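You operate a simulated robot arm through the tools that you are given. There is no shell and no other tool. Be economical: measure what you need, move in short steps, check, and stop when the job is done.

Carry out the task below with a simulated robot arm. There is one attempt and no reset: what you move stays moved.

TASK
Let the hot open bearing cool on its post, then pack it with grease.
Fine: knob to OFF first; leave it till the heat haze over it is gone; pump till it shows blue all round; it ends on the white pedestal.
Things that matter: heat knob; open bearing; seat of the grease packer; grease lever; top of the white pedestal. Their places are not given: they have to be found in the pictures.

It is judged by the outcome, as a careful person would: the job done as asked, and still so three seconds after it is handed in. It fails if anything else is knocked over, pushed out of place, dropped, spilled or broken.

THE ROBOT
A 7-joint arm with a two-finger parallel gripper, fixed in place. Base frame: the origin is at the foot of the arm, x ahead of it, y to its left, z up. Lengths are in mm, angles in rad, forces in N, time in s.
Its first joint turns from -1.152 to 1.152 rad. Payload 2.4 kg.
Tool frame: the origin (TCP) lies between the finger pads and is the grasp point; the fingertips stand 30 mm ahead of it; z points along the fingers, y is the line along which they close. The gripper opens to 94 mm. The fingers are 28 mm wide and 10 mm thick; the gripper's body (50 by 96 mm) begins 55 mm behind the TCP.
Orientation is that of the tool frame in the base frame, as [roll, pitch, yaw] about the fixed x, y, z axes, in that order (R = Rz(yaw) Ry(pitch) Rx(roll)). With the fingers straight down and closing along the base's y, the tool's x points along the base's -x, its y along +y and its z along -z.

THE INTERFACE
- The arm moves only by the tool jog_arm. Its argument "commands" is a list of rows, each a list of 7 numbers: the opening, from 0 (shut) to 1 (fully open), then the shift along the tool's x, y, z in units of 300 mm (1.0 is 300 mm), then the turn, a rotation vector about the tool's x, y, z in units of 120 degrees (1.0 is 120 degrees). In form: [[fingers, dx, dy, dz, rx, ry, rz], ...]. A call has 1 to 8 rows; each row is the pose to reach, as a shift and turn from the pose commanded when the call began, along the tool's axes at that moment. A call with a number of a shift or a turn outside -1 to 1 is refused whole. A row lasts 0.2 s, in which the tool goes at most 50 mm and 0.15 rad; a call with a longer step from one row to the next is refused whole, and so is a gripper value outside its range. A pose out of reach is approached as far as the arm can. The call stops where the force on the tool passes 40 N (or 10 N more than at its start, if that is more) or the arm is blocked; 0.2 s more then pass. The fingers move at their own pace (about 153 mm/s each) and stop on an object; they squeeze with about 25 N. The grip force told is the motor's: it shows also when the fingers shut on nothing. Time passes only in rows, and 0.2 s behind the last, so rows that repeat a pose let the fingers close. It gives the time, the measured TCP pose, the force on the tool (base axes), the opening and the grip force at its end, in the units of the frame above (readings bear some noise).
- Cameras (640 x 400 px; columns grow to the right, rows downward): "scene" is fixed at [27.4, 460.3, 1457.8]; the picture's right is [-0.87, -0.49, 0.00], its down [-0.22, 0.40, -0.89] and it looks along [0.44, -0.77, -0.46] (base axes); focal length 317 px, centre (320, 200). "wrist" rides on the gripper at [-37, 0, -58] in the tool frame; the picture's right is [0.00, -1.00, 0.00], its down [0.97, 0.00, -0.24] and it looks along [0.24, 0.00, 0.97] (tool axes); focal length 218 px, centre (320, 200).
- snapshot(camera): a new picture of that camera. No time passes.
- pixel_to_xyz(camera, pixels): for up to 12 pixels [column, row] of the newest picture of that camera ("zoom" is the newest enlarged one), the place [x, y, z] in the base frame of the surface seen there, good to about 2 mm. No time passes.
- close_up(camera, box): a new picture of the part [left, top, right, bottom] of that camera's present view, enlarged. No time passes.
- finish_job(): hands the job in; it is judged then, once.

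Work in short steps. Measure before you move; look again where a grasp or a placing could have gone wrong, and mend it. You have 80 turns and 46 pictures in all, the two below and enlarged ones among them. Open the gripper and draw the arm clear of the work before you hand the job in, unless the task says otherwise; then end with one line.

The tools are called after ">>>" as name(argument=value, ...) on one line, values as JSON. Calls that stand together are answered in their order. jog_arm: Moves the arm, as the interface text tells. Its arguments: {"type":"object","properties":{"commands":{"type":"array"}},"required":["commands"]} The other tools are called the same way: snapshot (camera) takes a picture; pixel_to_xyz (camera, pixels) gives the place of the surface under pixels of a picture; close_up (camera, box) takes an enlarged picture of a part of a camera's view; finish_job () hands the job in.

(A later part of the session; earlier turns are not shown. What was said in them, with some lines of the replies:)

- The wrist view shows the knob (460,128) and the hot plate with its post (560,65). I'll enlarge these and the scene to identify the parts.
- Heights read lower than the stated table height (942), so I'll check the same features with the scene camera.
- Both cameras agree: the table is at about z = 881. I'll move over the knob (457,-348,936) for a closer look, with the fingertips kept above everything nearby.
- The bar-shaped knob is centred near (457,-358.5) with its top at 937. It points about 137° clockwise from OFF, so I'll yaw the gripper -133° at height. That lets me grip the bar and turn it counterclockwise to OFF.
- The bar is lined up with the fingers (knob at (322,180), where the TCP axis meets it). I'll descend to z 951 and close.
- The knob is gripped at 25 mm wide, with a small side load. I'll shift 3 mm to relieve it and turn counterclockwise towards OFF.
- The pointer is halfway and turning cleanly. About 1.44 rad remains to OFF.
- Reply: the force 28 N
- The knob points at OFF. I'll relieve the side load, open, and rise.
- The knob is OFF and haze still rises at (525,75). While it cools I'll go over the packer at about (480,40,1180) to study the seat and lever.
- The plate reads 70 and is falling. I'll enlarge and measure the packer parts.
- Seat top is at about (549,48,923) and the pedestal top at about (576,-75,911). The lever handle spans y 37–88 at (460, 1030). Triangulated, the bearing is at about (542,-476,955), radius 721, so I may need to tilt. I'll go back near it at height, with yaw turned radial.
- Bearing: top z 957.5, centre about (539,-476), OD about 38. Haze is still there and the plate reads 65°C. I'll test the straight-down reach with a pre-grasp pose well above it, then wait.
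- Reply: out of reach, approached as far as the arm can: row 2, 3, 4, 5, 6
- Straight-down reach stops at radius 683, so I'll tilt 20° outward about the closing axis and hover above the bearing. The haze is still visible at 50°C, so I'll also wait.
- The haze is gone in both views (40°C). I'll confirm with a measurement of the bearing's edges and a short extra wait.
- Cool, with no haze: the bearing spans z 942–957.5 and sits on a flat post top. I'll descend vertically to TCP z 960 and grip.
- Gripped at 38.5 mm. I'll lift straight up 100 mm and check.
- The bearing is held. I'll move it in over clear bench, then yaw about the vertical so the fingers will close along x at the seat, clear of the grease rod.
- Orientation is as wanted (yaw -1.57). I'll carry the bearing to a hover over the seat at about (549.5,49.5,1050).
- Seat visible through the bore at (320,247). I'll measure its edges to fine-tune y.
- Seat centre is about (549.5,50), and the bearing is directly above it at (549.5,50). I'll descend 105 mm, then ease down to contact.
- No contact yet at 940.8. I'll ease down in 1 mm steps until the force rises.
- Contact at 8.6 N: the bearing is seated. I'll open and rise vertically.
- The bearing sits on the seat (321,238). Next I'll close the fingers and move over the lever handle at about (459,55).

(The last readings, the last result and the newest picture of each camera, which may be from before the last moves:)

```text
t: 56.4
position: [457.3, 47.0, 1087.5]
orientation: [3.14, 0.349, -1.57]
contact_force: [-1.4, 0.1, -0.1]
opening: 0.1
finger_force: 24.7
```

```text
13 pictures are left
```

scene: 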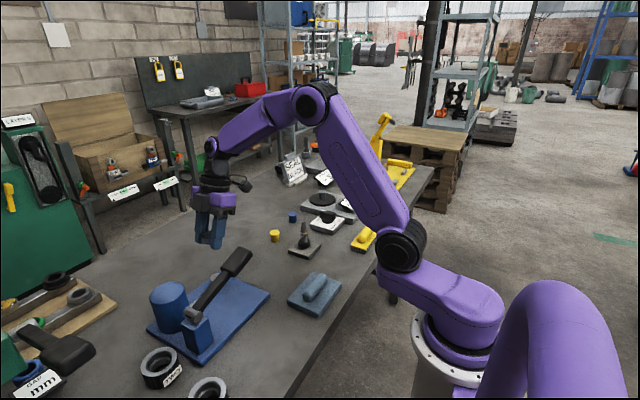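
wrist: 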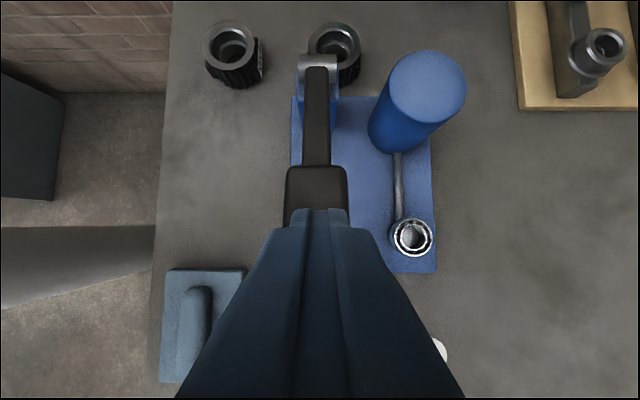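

Fingers are aligned with the handle (317,190). I'll press down in steps.

>>> jog_arm(commands=[[0, 0.0228, 0, 0.0626, 0, 0, 0], [0, 0.0342, 0, 0.094, 0, 0, 0], [0, 0.0456, 0, 0.1253, 0, 0, 0], [0, 0.057, 0, 0.1566, 0, 0, 0], [0, 0.0684, 0, 0.188, 0, 0, 0], [0, 0.08, 0, 0.2193, 0, 0, 0]])

>>> close_up(camera="wrist", box=[280, 40, 480, 290])

```text
t: 57.8
position: [458.5, 49.0, 1018.6]
orientation: [3.141, 0.351, -1.573]
contact_force: [-0.6, -0.1, 0.0]
opening: 0.0
finger_force: 25.0
```

```text
1.60 times, centred on (380, 165) of wrist
```

zoom: 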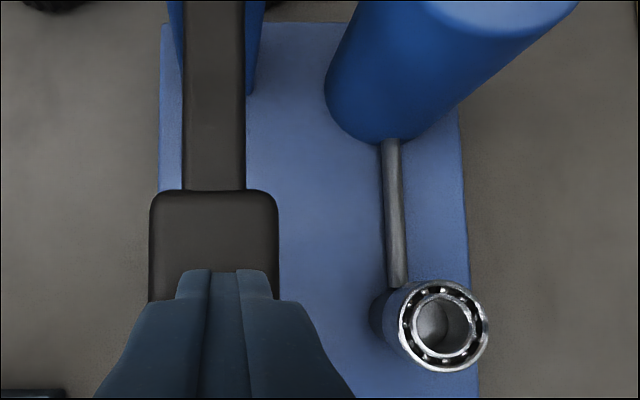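

The lever follows with almost no force. I'll keep pressing to its end stop.

>>> jog_arm(commands=[[0, 0.0114, 0, 0.0313, 0, 0, 0], [0, 0.0228, 0, 0.0626, 0, 0, 0], [0, 0.0342, 0, 0.094, 0, 0, 0], [0, 0.0456, 0, 0.1253, 0, 0, 0], [0, 0.057, 0, 0.1566, 0, 0, 0]])

>>> snapshot(camera="wrist")

```text
t: 58.9
position: [458.7, 47.4, 979.2]
orientation: [-3.141, 0.356, -1.571]
contact_force: [-9.9, -5.7, 21.1]
opening: 0.0
finger_force: 25.1
stopped in row 5: the force on the tool passed its limit (the readings are from after the stop); the commanded pose is now the measured one
```

```text
11 pictures are left
```

wrist: 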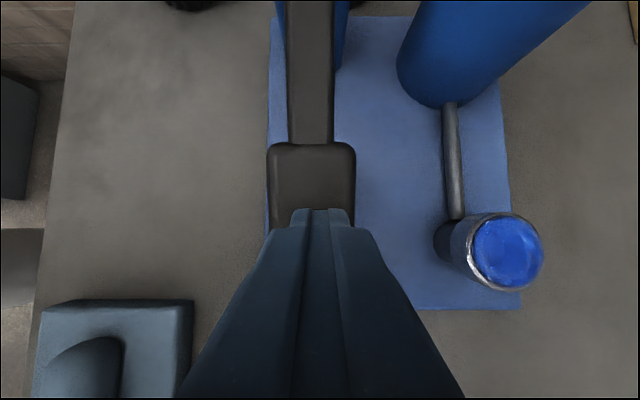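

The lever hit its stop and the bearing face now shows blue. I'll check whether it's blue all round.

>>> close_up(camera="wrist", box=[450, 195, 560, 305])

```text
3.64 times, centred on (505, 250) of wrist
```

zoom: 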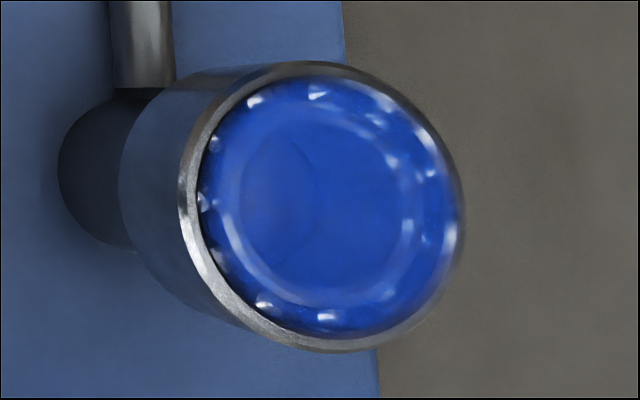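

Blue covers the whole ring but looks a little thin. I'll raise off the lever to see if it returns, and view the bearing again.

>>> jog_arm(commands=[[0, -0.0342, 0, -0.094, 0, 0, 0], [0, -0.0684, 0, -0.188, 0, 0, 0], [0, -0.1026, 0, -0.282, 0, 0, 0], [0, -0.137, 0, -0.36, 0, 0, 0], [0, -0.137, 0, -0.36, 0, 0, 0]])

>>> snapshot(camera="wrist")

```text
t: 60.1
position: [459.3, 49.8, 1093.4]
orientation: [-3.142, 0.353, -1.573]
contact_force: [0.2, 0.1, -0.7]
opening: 0.0
finger_force: 24.9
```

```text
9 pictures are left
```

wrist: 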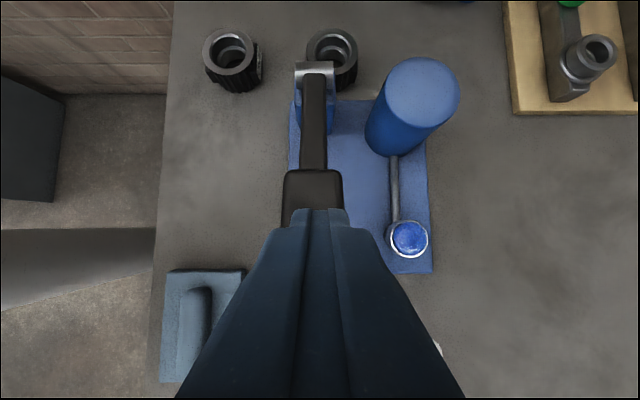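

>>> close_up(camera="wrist", box=[380, 210, 440, 270])

```text
6.67 times, centred on (410, 240) of wrist
```

zoom: 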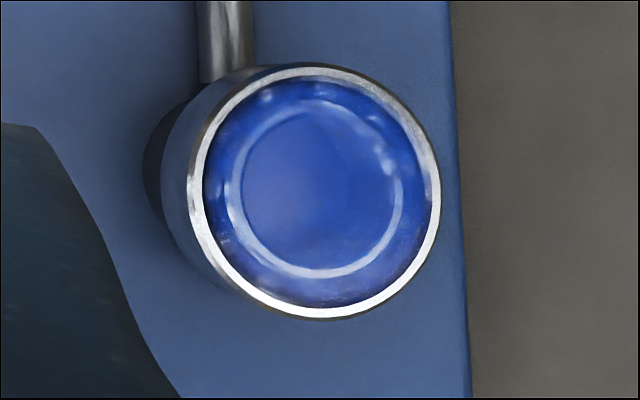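

The lever sprang back up. To judge the grease properly I'll open, move over the bearing and look closely from above.

>>> jog_arm(commands=[[0, 0, -0.1, 0, 0, 0, 0], [0.62, 0, -0.2, 0, 0, 0, 0], [0.62, 0, -0.3, 0, 0, 0, 0], [0.62, 0.05, -0.301, 0.14, 0, 0, 0], [0.62, 0.1, -0.301, 0.28, 0, 0, 0]])

>>> close_up(camera="wrist", box=[260, 200, 380, 320])

```text
t: 61.3
position: [549.8, 51.5, 1005.0]
orientation: [-3.14, 0.355, -1.573]
contact_force: [0.7, 0.3, 0.2]
opening: 58.4
finger_force: 0.1
```

```text
3.33 times, centred on (320, 260) of wrist
```

zoom: 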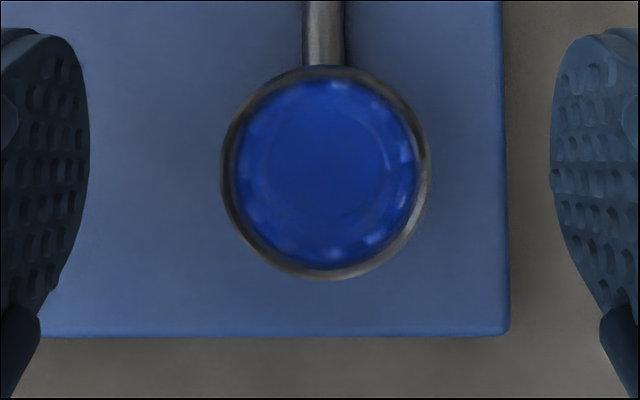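

From above it's solid blue all round, so no more strokes. I'll measure the bearing and re-grip it.

>>> pixel_to_xyz(camera="zoom", pixels=[[227, 170], [424, 170], [325, 72], [325, 272], [325, 170]])

```text
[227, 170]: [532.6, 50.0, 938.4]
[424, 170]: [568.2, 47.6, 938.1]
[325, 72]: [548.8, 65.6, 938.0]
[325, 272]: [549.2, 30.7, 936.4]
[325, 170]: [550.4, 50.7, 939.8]
```

>>> jog_arm(commands=[[0.62, 0.026, 0, 0.066, 0, 0, 0], [0.62, 0.052, 0, 0.132, 0, 0, 0], [0.62, 0.078, 0, 0.198, 0, 0, 0], [0.62, 0.078, 0, 0.198, 0, 0, 0], [0.3, 0.078, 0, 0.198, 0, 0, 0], [0.3, 0.078, 0, 0.198, 0, 0, 0], [0.3, 0.078, 0, 0.198, 0, 0, 0]])

```text
t: 62.9
position: [550.2, 47.7, 940.8]
orientation: [-3.14, 0.354, -1.574]
contact_force: [-0.1, 1.2, 0.7]
opening: 38.2
finger_force: 24.8
```

Gripped at 38.2. I'll lift and carry it to a hover over the white pedestal at about (576,-75).

>>> jog_arm(commands=[[0.3, -0.03, 0, -0.083, 0, 0, 0], [0.3, -0.06, 0, -0.166, 0, 0, 0], [0.3, -0.092, 0, -0.25, 0, 0, 0], [0.3, 0.036, -0.029, -0.297, 0, 0, 0], [0.3, 0.164, -0.058, -0.344, 0, 0, 0], [0.3, 0.292, -0.086, -0.391, 0, 0, 0], [0.3, 0.292, -0.086, -0.391, 0, 0, 0]])

>>> snapshot(camera="wrist")

```text
t: 64.5
position: [575.8, -73.2, 1019.6]
orientation: [-3.14, 0.354, -1.57]
contact_force: [-1.1, -0.2, -0.4]
opening: 38.4
finger_force: 24.9
```

```text
6 pictures are left
```

wrist: 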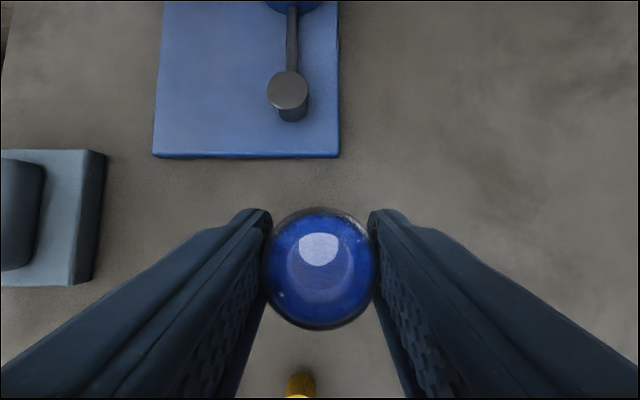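

The bearing is over the pedestal, whose white top shows at (319,248) through the grease film. I'll look closely at the grease and check alignment.

>>> close_up(camera="wrist", box=[260, 200, 380, 340])

>>> pixel_to_xyz(camera="wrist", pixels=[[319, 240], [319, 248], [319, 262], [302, 248], [337, 248], [319, 290], [320, 212], [320, 326], [290, 90]])

```text
2.86 times, centred on (320, 270) of wrist
```

zoom: 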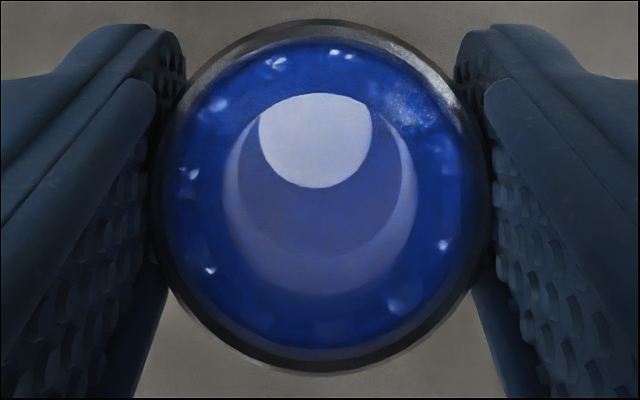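

```text
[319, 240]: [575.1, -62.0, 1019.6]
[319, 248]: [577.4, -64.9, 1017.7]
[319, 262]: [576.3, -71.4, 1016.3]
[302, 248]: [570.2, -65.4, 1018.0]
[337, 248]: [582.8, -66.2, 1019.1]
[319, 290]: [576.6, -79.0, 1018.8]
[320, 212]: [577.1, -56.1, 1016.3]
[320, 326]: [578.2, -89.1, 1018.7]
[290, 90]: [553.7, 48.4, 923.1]
```

The film is clearly translucent (the white pedestal shows through), so one stroke is probably only partly packed. I'll take it back to the seat by the reverse path and pump again.

>>> jog_arm(commands=[[0.3, -0.128, 0.029, 0.047, 0, 0, 0], [0.3, -0.256, 0.058, 0.094, 0, 0, 0], [0.3, -0.384, 0.086, 0.141, 0, 0, 0], [0.3, -0.36, 0.086, 0.21, 0, 0, 0], [0.3, -0.33, 0.086, 0.29, 0, 0, 0], [0.3, -0.299, 0.086, 0.372, 0, 0, 0], [0.3, -0.2935, 0.086, 0.387, 0, 0, 0], [0.3, -0.292, 0.086, 0.391, 0, 0, 0]])

```text
t: 66.3
position: [549.4, 49.6, 940.6]
orientation: [-3.139, 0.354, -1.572]
contact_force: [-3.0, -2.4, 9.7]
opening: 38.6
finger_force: 24.8
```

Seated with 9.7 N contact. I'll release, rise, then close and go over the lever handle.

>>> jog_arm(commands=[[0.62, 0, 0, 0, 0, 0, 0], [0.62, 0, 0, 0, 0, 0, 0], [0.62, -0.02, 0, -0.055, 0, 0, 0], [0.62, -0.07, 0, -0.193, 0, 0, 0], [0.62, -0.12, 0, -0.33, 0, 0, 0], [0.62, -0.172, 0, -0.465, 0, 0, 0]])

>>> jog_arm(commands=[[0, 0, 0, 0, 0, 0, 0], [0, 0, 0.1, 0, 0, 0, 0], [0, 0, 0.2, 0, 0, 0, 0], [0, 0, 0.302, 0, 0, 0, 0], [0, 0, 0.302, 0, 0, 0, 0]])

>>> close_up(camera="wrist", box=[280, 160, 440, 280])

```text
t: 67.7
position: [551.0, 48.3, 1088.6]
orientation: [-3.14, 0.354, -1.573]
contact_force: [-0.4, 0.2, 0.8]
opening: 58.1
finger_force: 0.1
```

```text
t: 68.9
position: [457.8, 50.8, 1087.8]
orientation: [-3.139, 0.355, -1.574]
contact_force: [0.7, 0.5, 0.3]
opening: 0.0
finger_force: 25.0
```

```text
3.33 times, centred on (360, 220) of wrist
```

zoom: 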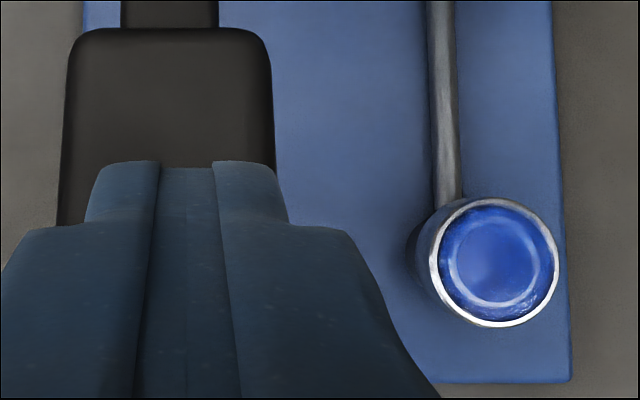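

Aligned again. I'll make one full stroke, then release and look.

>>> jog_arm(commands=[[0, 0.0231, 0, 0.0625, 0, 0, 0], [0, 0.0347, 0, 0.0938, 0, 0, 0], [0, 0.052, 0, 0.1407, 0, 0, 0], [0, 0.0694, 0, 0.1876, 0, 0, 0], [0, 0.0867, 0, 0.2345, 0, 0, 0], [0, 0.104, 0, 0.2814, 0, 0, 0], [0, 0.1179, 0, 0.319, 0, 0, 0], [0, 0.1272, 0, 0.344, 0, 0, 0]])

>>> close_up(camera="wrist", box=[440, 190, 560, 310])

```text
t: 70.7
position: [460.1, 49.7, 979.7]
orientation: [-3.138, 0.357, -1.573]
contact_force: [-3.2, -0.9, 15.1]
opening: 0.0
finger_force: 25.1
```

```text
3.33 times, centred on (500, 250) of wrist
```

zoom: 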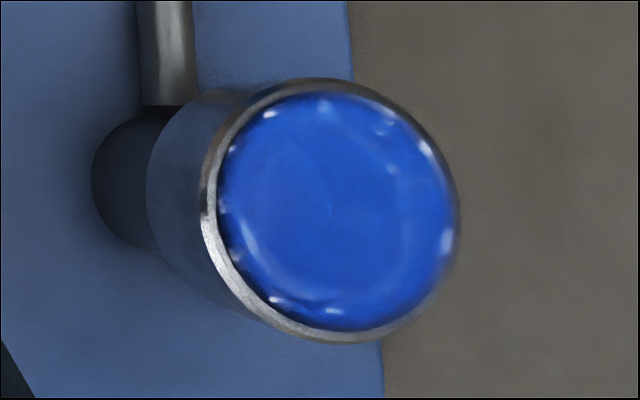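

The blue is denser and more even than after the first stroke, so strokes do add up. I'll do another stroke: up, then down.

>>> jog_arm(commands=[[0, -0.0347, 0, -0.0938, 0, 0, 0], [0, -0.0694, 0, -0.1876, 0, 0, 0], [0, -0.104, 0, -0.2814, 0, 0, 0], [0, -0.1272, 0, -0.344, 0, 0, 0], [0, -0.1272, 0, -0.344, 0, 0, 0]])

>>> jog_arm(commands=[[0, 0.0231, 0, 0.0625, 0, 0, 0], [0, 0.0347, 0, 0.0938, 0, 0, 0], [0, 0.052, 0, 0.1407, 0, 0, 0], [0, 0.0694, 0, 0.1876, 0, 0, 0], [0, 0.0867, 0, 0.2345, 0, 0, 0], [0, 0.104, 0, 0.2814, 0, 0, 0], [0, 0.1179, 0, 0.319, 0, 0, 0], [0, 0.1272, 0, 0.344, 0, 0, 0]])

>>> close_up(camera="wrist", box=[440, 190, 560, 310])

```text
t: 71.9
position: [461.0, 50.1, 1089.8]
orientation: [-3.14, 0.355, -1.569]
contact_force: [0.6, 0.0, 0.8]
opening: 0.0
finger_force: 25.4
```

```text
t: 73.7
position: [459.0, 48.4, 979.3]
orientation: [-3.14, 0.356, -1.574]
contact_force: [-2.4, -0.9, 9.1]
opening: 0.0
finger_force: 24.8
```

```text
3.33 times, centred on (500, 250) of wrist
```

zoom: 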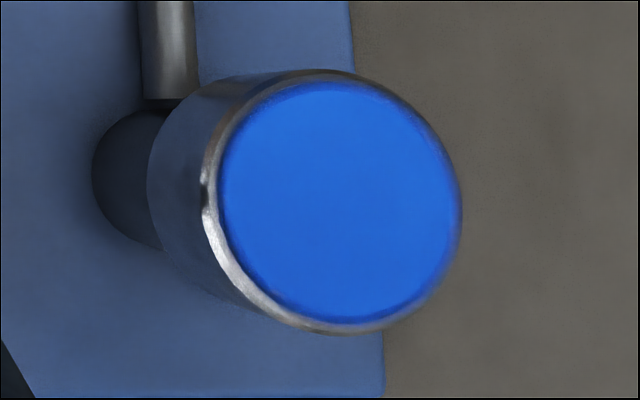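

Now it's opaque blue all round: packed. I'll rise, return over the bearing and re-grip along the known path.

>>> jog_arm(commands=[[0, -0.0347, 0, -0.0938, 0, 0, 0], [0, -0.0694, 0, -0.1876, 0, 0, 0], [0, -0.104, 0, -0.2814, 0, 0, 0], [0, -0.1272, 0, -0.344, 0, 0, 0], [0, -0.1272, -0.1, -0.344, 0, 0, 0], [0.62, -0.1272, -0.2, -0.344, 0, 0, 0], [0.62, -0.1272, -0.302, -0.344, 0, 0, 0], [0.62, -0.1272, -0.302, -0.344, 0, 0, 0]])

>>> jog_arm(commands=[[0.62, 0.052, 0, 0.14, 0, 0, 0], [0.62, 0.102, 0, 0.275, 0, 0, 0], [0.62, 0.142, 0, 0.384, 0, 0, 0], [0.62, 0.172, 0, 0.464, 0, 0, 0], [0.62, 0.172, 0, 0.464, 0, 0, 0]])

```text
t: 75.5
position: [550.1, 48.9, 1089.3]
orientation: [-3.14, 0.355, -1.573]
contact_force: [-0.9, -0.1, -0.4]
opening: 58.2
finger_force: 0.0
```

```text
t: 76.7
position: [549.5, 48.2, 940.9]
orientation: [-3.141, 0.354, -1.573]
contact_force: [0.0, 0.0, 0.3]
opening: 58.6
finger_force: 0.1
```

>>> jog_arm(commands=[[0.3, 0, 0, 0, 0, 0, 0], [0.3, 0, 0, 0, 0, 0, 0], [0.3, 0, 0, 0, 0, 0, 0]])

>>> jog_arm(commands=[[0.3, -0.03, 0, -0.083, 0, 0, 0], [0.3, -0.06, 0, -0.166, 0, 0, 0], [0.3, -0.092, 0, -0.25, 0, 0, 0], [0.3, 0.037, -0.029, -0.298, 0, 0, 0], [0.3, 0.166, -0.058, -0.346, 0, 0, 0], [0.3, 0.296, -0.086, -0.394, 0, 0, 0], [0.3, 0.296, -0.086, -0.394, 0, 0, 0]])

```text
t: 77.5
position: [548.9, 48.3, 940.6]
orientation: [-3.139, 0.355, -1.572]
contact_force: [-0.3, -0.4, -0.4]
opening: 38.3
finger_force: 24.9
```

```text
t: 79.1
position: [575.6, -77.4, 1020.5]
orientation: [-3.14, 0.354, -1.569]
contact_force: [-1.2, -0.7, -1.0]
opening: 38.1
finger_force: 25.5
```

Held at 38.1 over the pedestal. I'll lower to about 4 mm above it, then ease down.

>>> jog_arm(commands=[[0.3, 0.033, 0, 0.09, 0, 0, 0], [0.3, 0.066, 0, 0.18, 0, 0, 0], [0.3, 0.0995, 0, 0.269, 0, 0, 0], [0.3, 0.0995, 0, 0.269, 0, 0, 0]])

>>> jog_arm(commands=[[0.3, 0.0012, 0, 0.0031, 0, 0, 0], [0.3, 0.0023, 0, 0.0063, 0, 0, 0], [0.3, 0.0035, 0, 0.0094, 0, 0, 0], [0.3, 0.0035, 0, 0.0094, 0, 0, 0]])

>>> jog_arm(commands=[[0.3, 0.0012, 0, 0.0031, 0, 0, 0], [0.3, 0.0012, 0, 0.0031, 0, 0, 0]])

```text
t: 80.1
position: [575.6, -74.1, 934.5]
orientation: [-3.139, 0.354, -1.572]
contact_force: [0.1, 1.0, -1.2]
opening: 38.0
finger_force: 25.4
```

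```text
t: 81.1
position: [576.5, -76.1, 931.5]
orientation: [-3.14, 0.355, -1.573]
contact_force: [0.6, -0.2, -1.2]
opening: 38.2
finger_force: 25.2
```

```text
t: 81.7
position: [576.0, -74.6, 930.5]
orientation: [-3.14, 0.354, -1.573]
contact_force: [0.0, -0.5, -1.1]
opening: 38.2
finger_force: 24.6
```

>>> jog_arm(commands=[[0.3, 0.0012, 0, 0.0031, 0, 0, 0], [0.3, 0.0012, 0, 0.0031, 0, 0, 0]])

>>> jog_arm(commands=[[0.3, 0.0009, 0, 0.0025, 0, 0, 0], [0.3, 0.0009, 0, 0.0025, 0, 0, 0]])

```text
t: 82.3
position: [575.6, -76.1, 929.6]
orientation: [-3.138, 0.354, -1.573]
contact_force: [0.7, 0.7, -0.7]
opening: 38.5
finger_force: 24.9
```

```text
t: 82.9
position: [575.1, -76.2, 928.5]
orientation: [-3.14, 0.352, -1.572]
contact_force: [0.4, -0.1, -0.5]
opening: 38.0
finger_force: 24.9
```

>>> jog_arm(commands=[[0.3, 0.0009, 0, 0.0025, 0, 0, 0], [0.3, 0.0009, 0, 0.0025, 0, 0, 0]])

```text
t: 83.5
position: [575.1, -76.6, 929.3]
orientation: [-3.139, 0.353, -1.571]
contact_force: [0.3, -0.5, 10.2]
opening: 38.0
finger_force: 24.8
```

Contact at 10 N: it's resting on the pedestal. I'll release gently, rise vertically, and check with a picture.

>>> jog_arm(commands=[[0.62, 0, 0, 0, 0, 0, 0], [0.62, 0, 0, 0, 0, 0, 0], [0.62, -0.02, 0, -0.055, 0, 0, 0], [0.62, -0.07, 0, -0.193, 0, 0, 0], [0.62, -0.12, 0, -0.33, 0, 0, 0], [0.62, -0.172, 0, -0.465, 0, 0, 0]])

>>> snapshot(camera="wrist")

```text
t: 84.9
position: [577.4, -75.1, 1077.8]
orientation: [-3.141, 0.355, -1.572]
contact_force: [-0.4, -0.5, 0.9]
opening: 58.6
finger_force: 0.0
```

```text
1 pictures are left
```

wrist: 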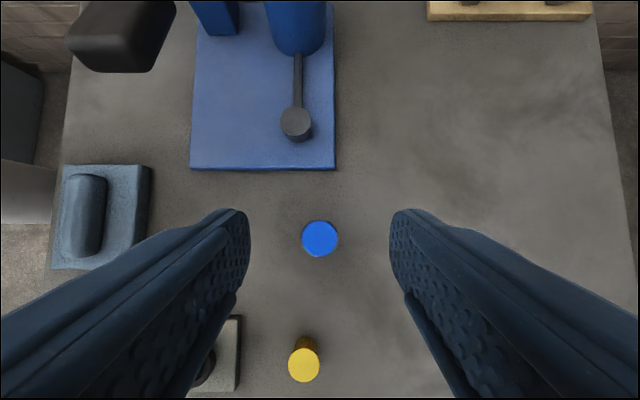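

>>> pixel_to_xyz(camera="wrist", pixels=[[320, 238], [306, 238], [334, 238], [320, 224], [320, 252], [303, 366]])

>>> jog_arm(commands=[[0.62, -0.05, 0, -0.14, 0, 0, 0], [0.62, -0.1, 0, -0.28, 0, 0, 0], [0.62, -0.1, 0, -0.28, 0, 0, 0], [0.62, -0.1, 0, -0.28, 0, 0, 0]])

>>> snapshot(camera="scene")

```text
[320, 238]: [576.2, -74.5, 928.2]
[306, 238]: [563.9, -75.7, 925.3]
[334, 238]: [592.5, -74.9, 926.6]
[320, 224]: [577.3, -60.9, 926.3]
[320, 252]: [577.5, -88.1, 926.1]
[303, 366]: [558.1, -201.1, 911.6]
```

```text
t: 85.9
position: [577.0, -76.8, 1169.4]
orientation: [-3.138, 0.353, -1.573]
contact_force: [0.1, 0.5, 0.8]
opening: 58.4
finger_force: 0.2
```

```text
0 pictures are left
```

scene: 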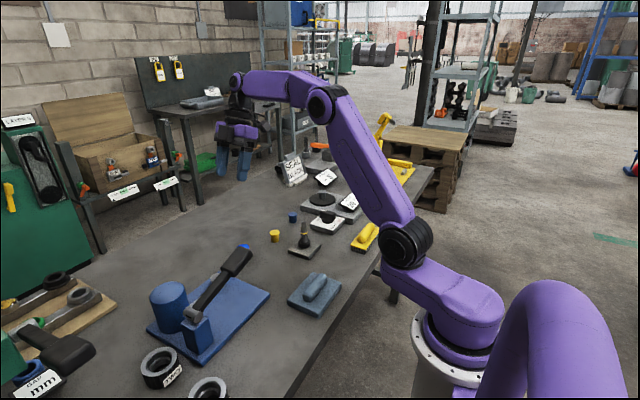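

The bearing lies level (z about 926 across) and centred on the white pedestal, the knob is OFF, the lever is back up, and the arm is clear. I'll hand in.

>>> finish_job()

```text
The job is handed in.
```

I turned the knob to OFF and left the bearing on its post until the haze was gone. I packed it with three strokes until it was solid blue all round, and it now rests level on the white pedestal.
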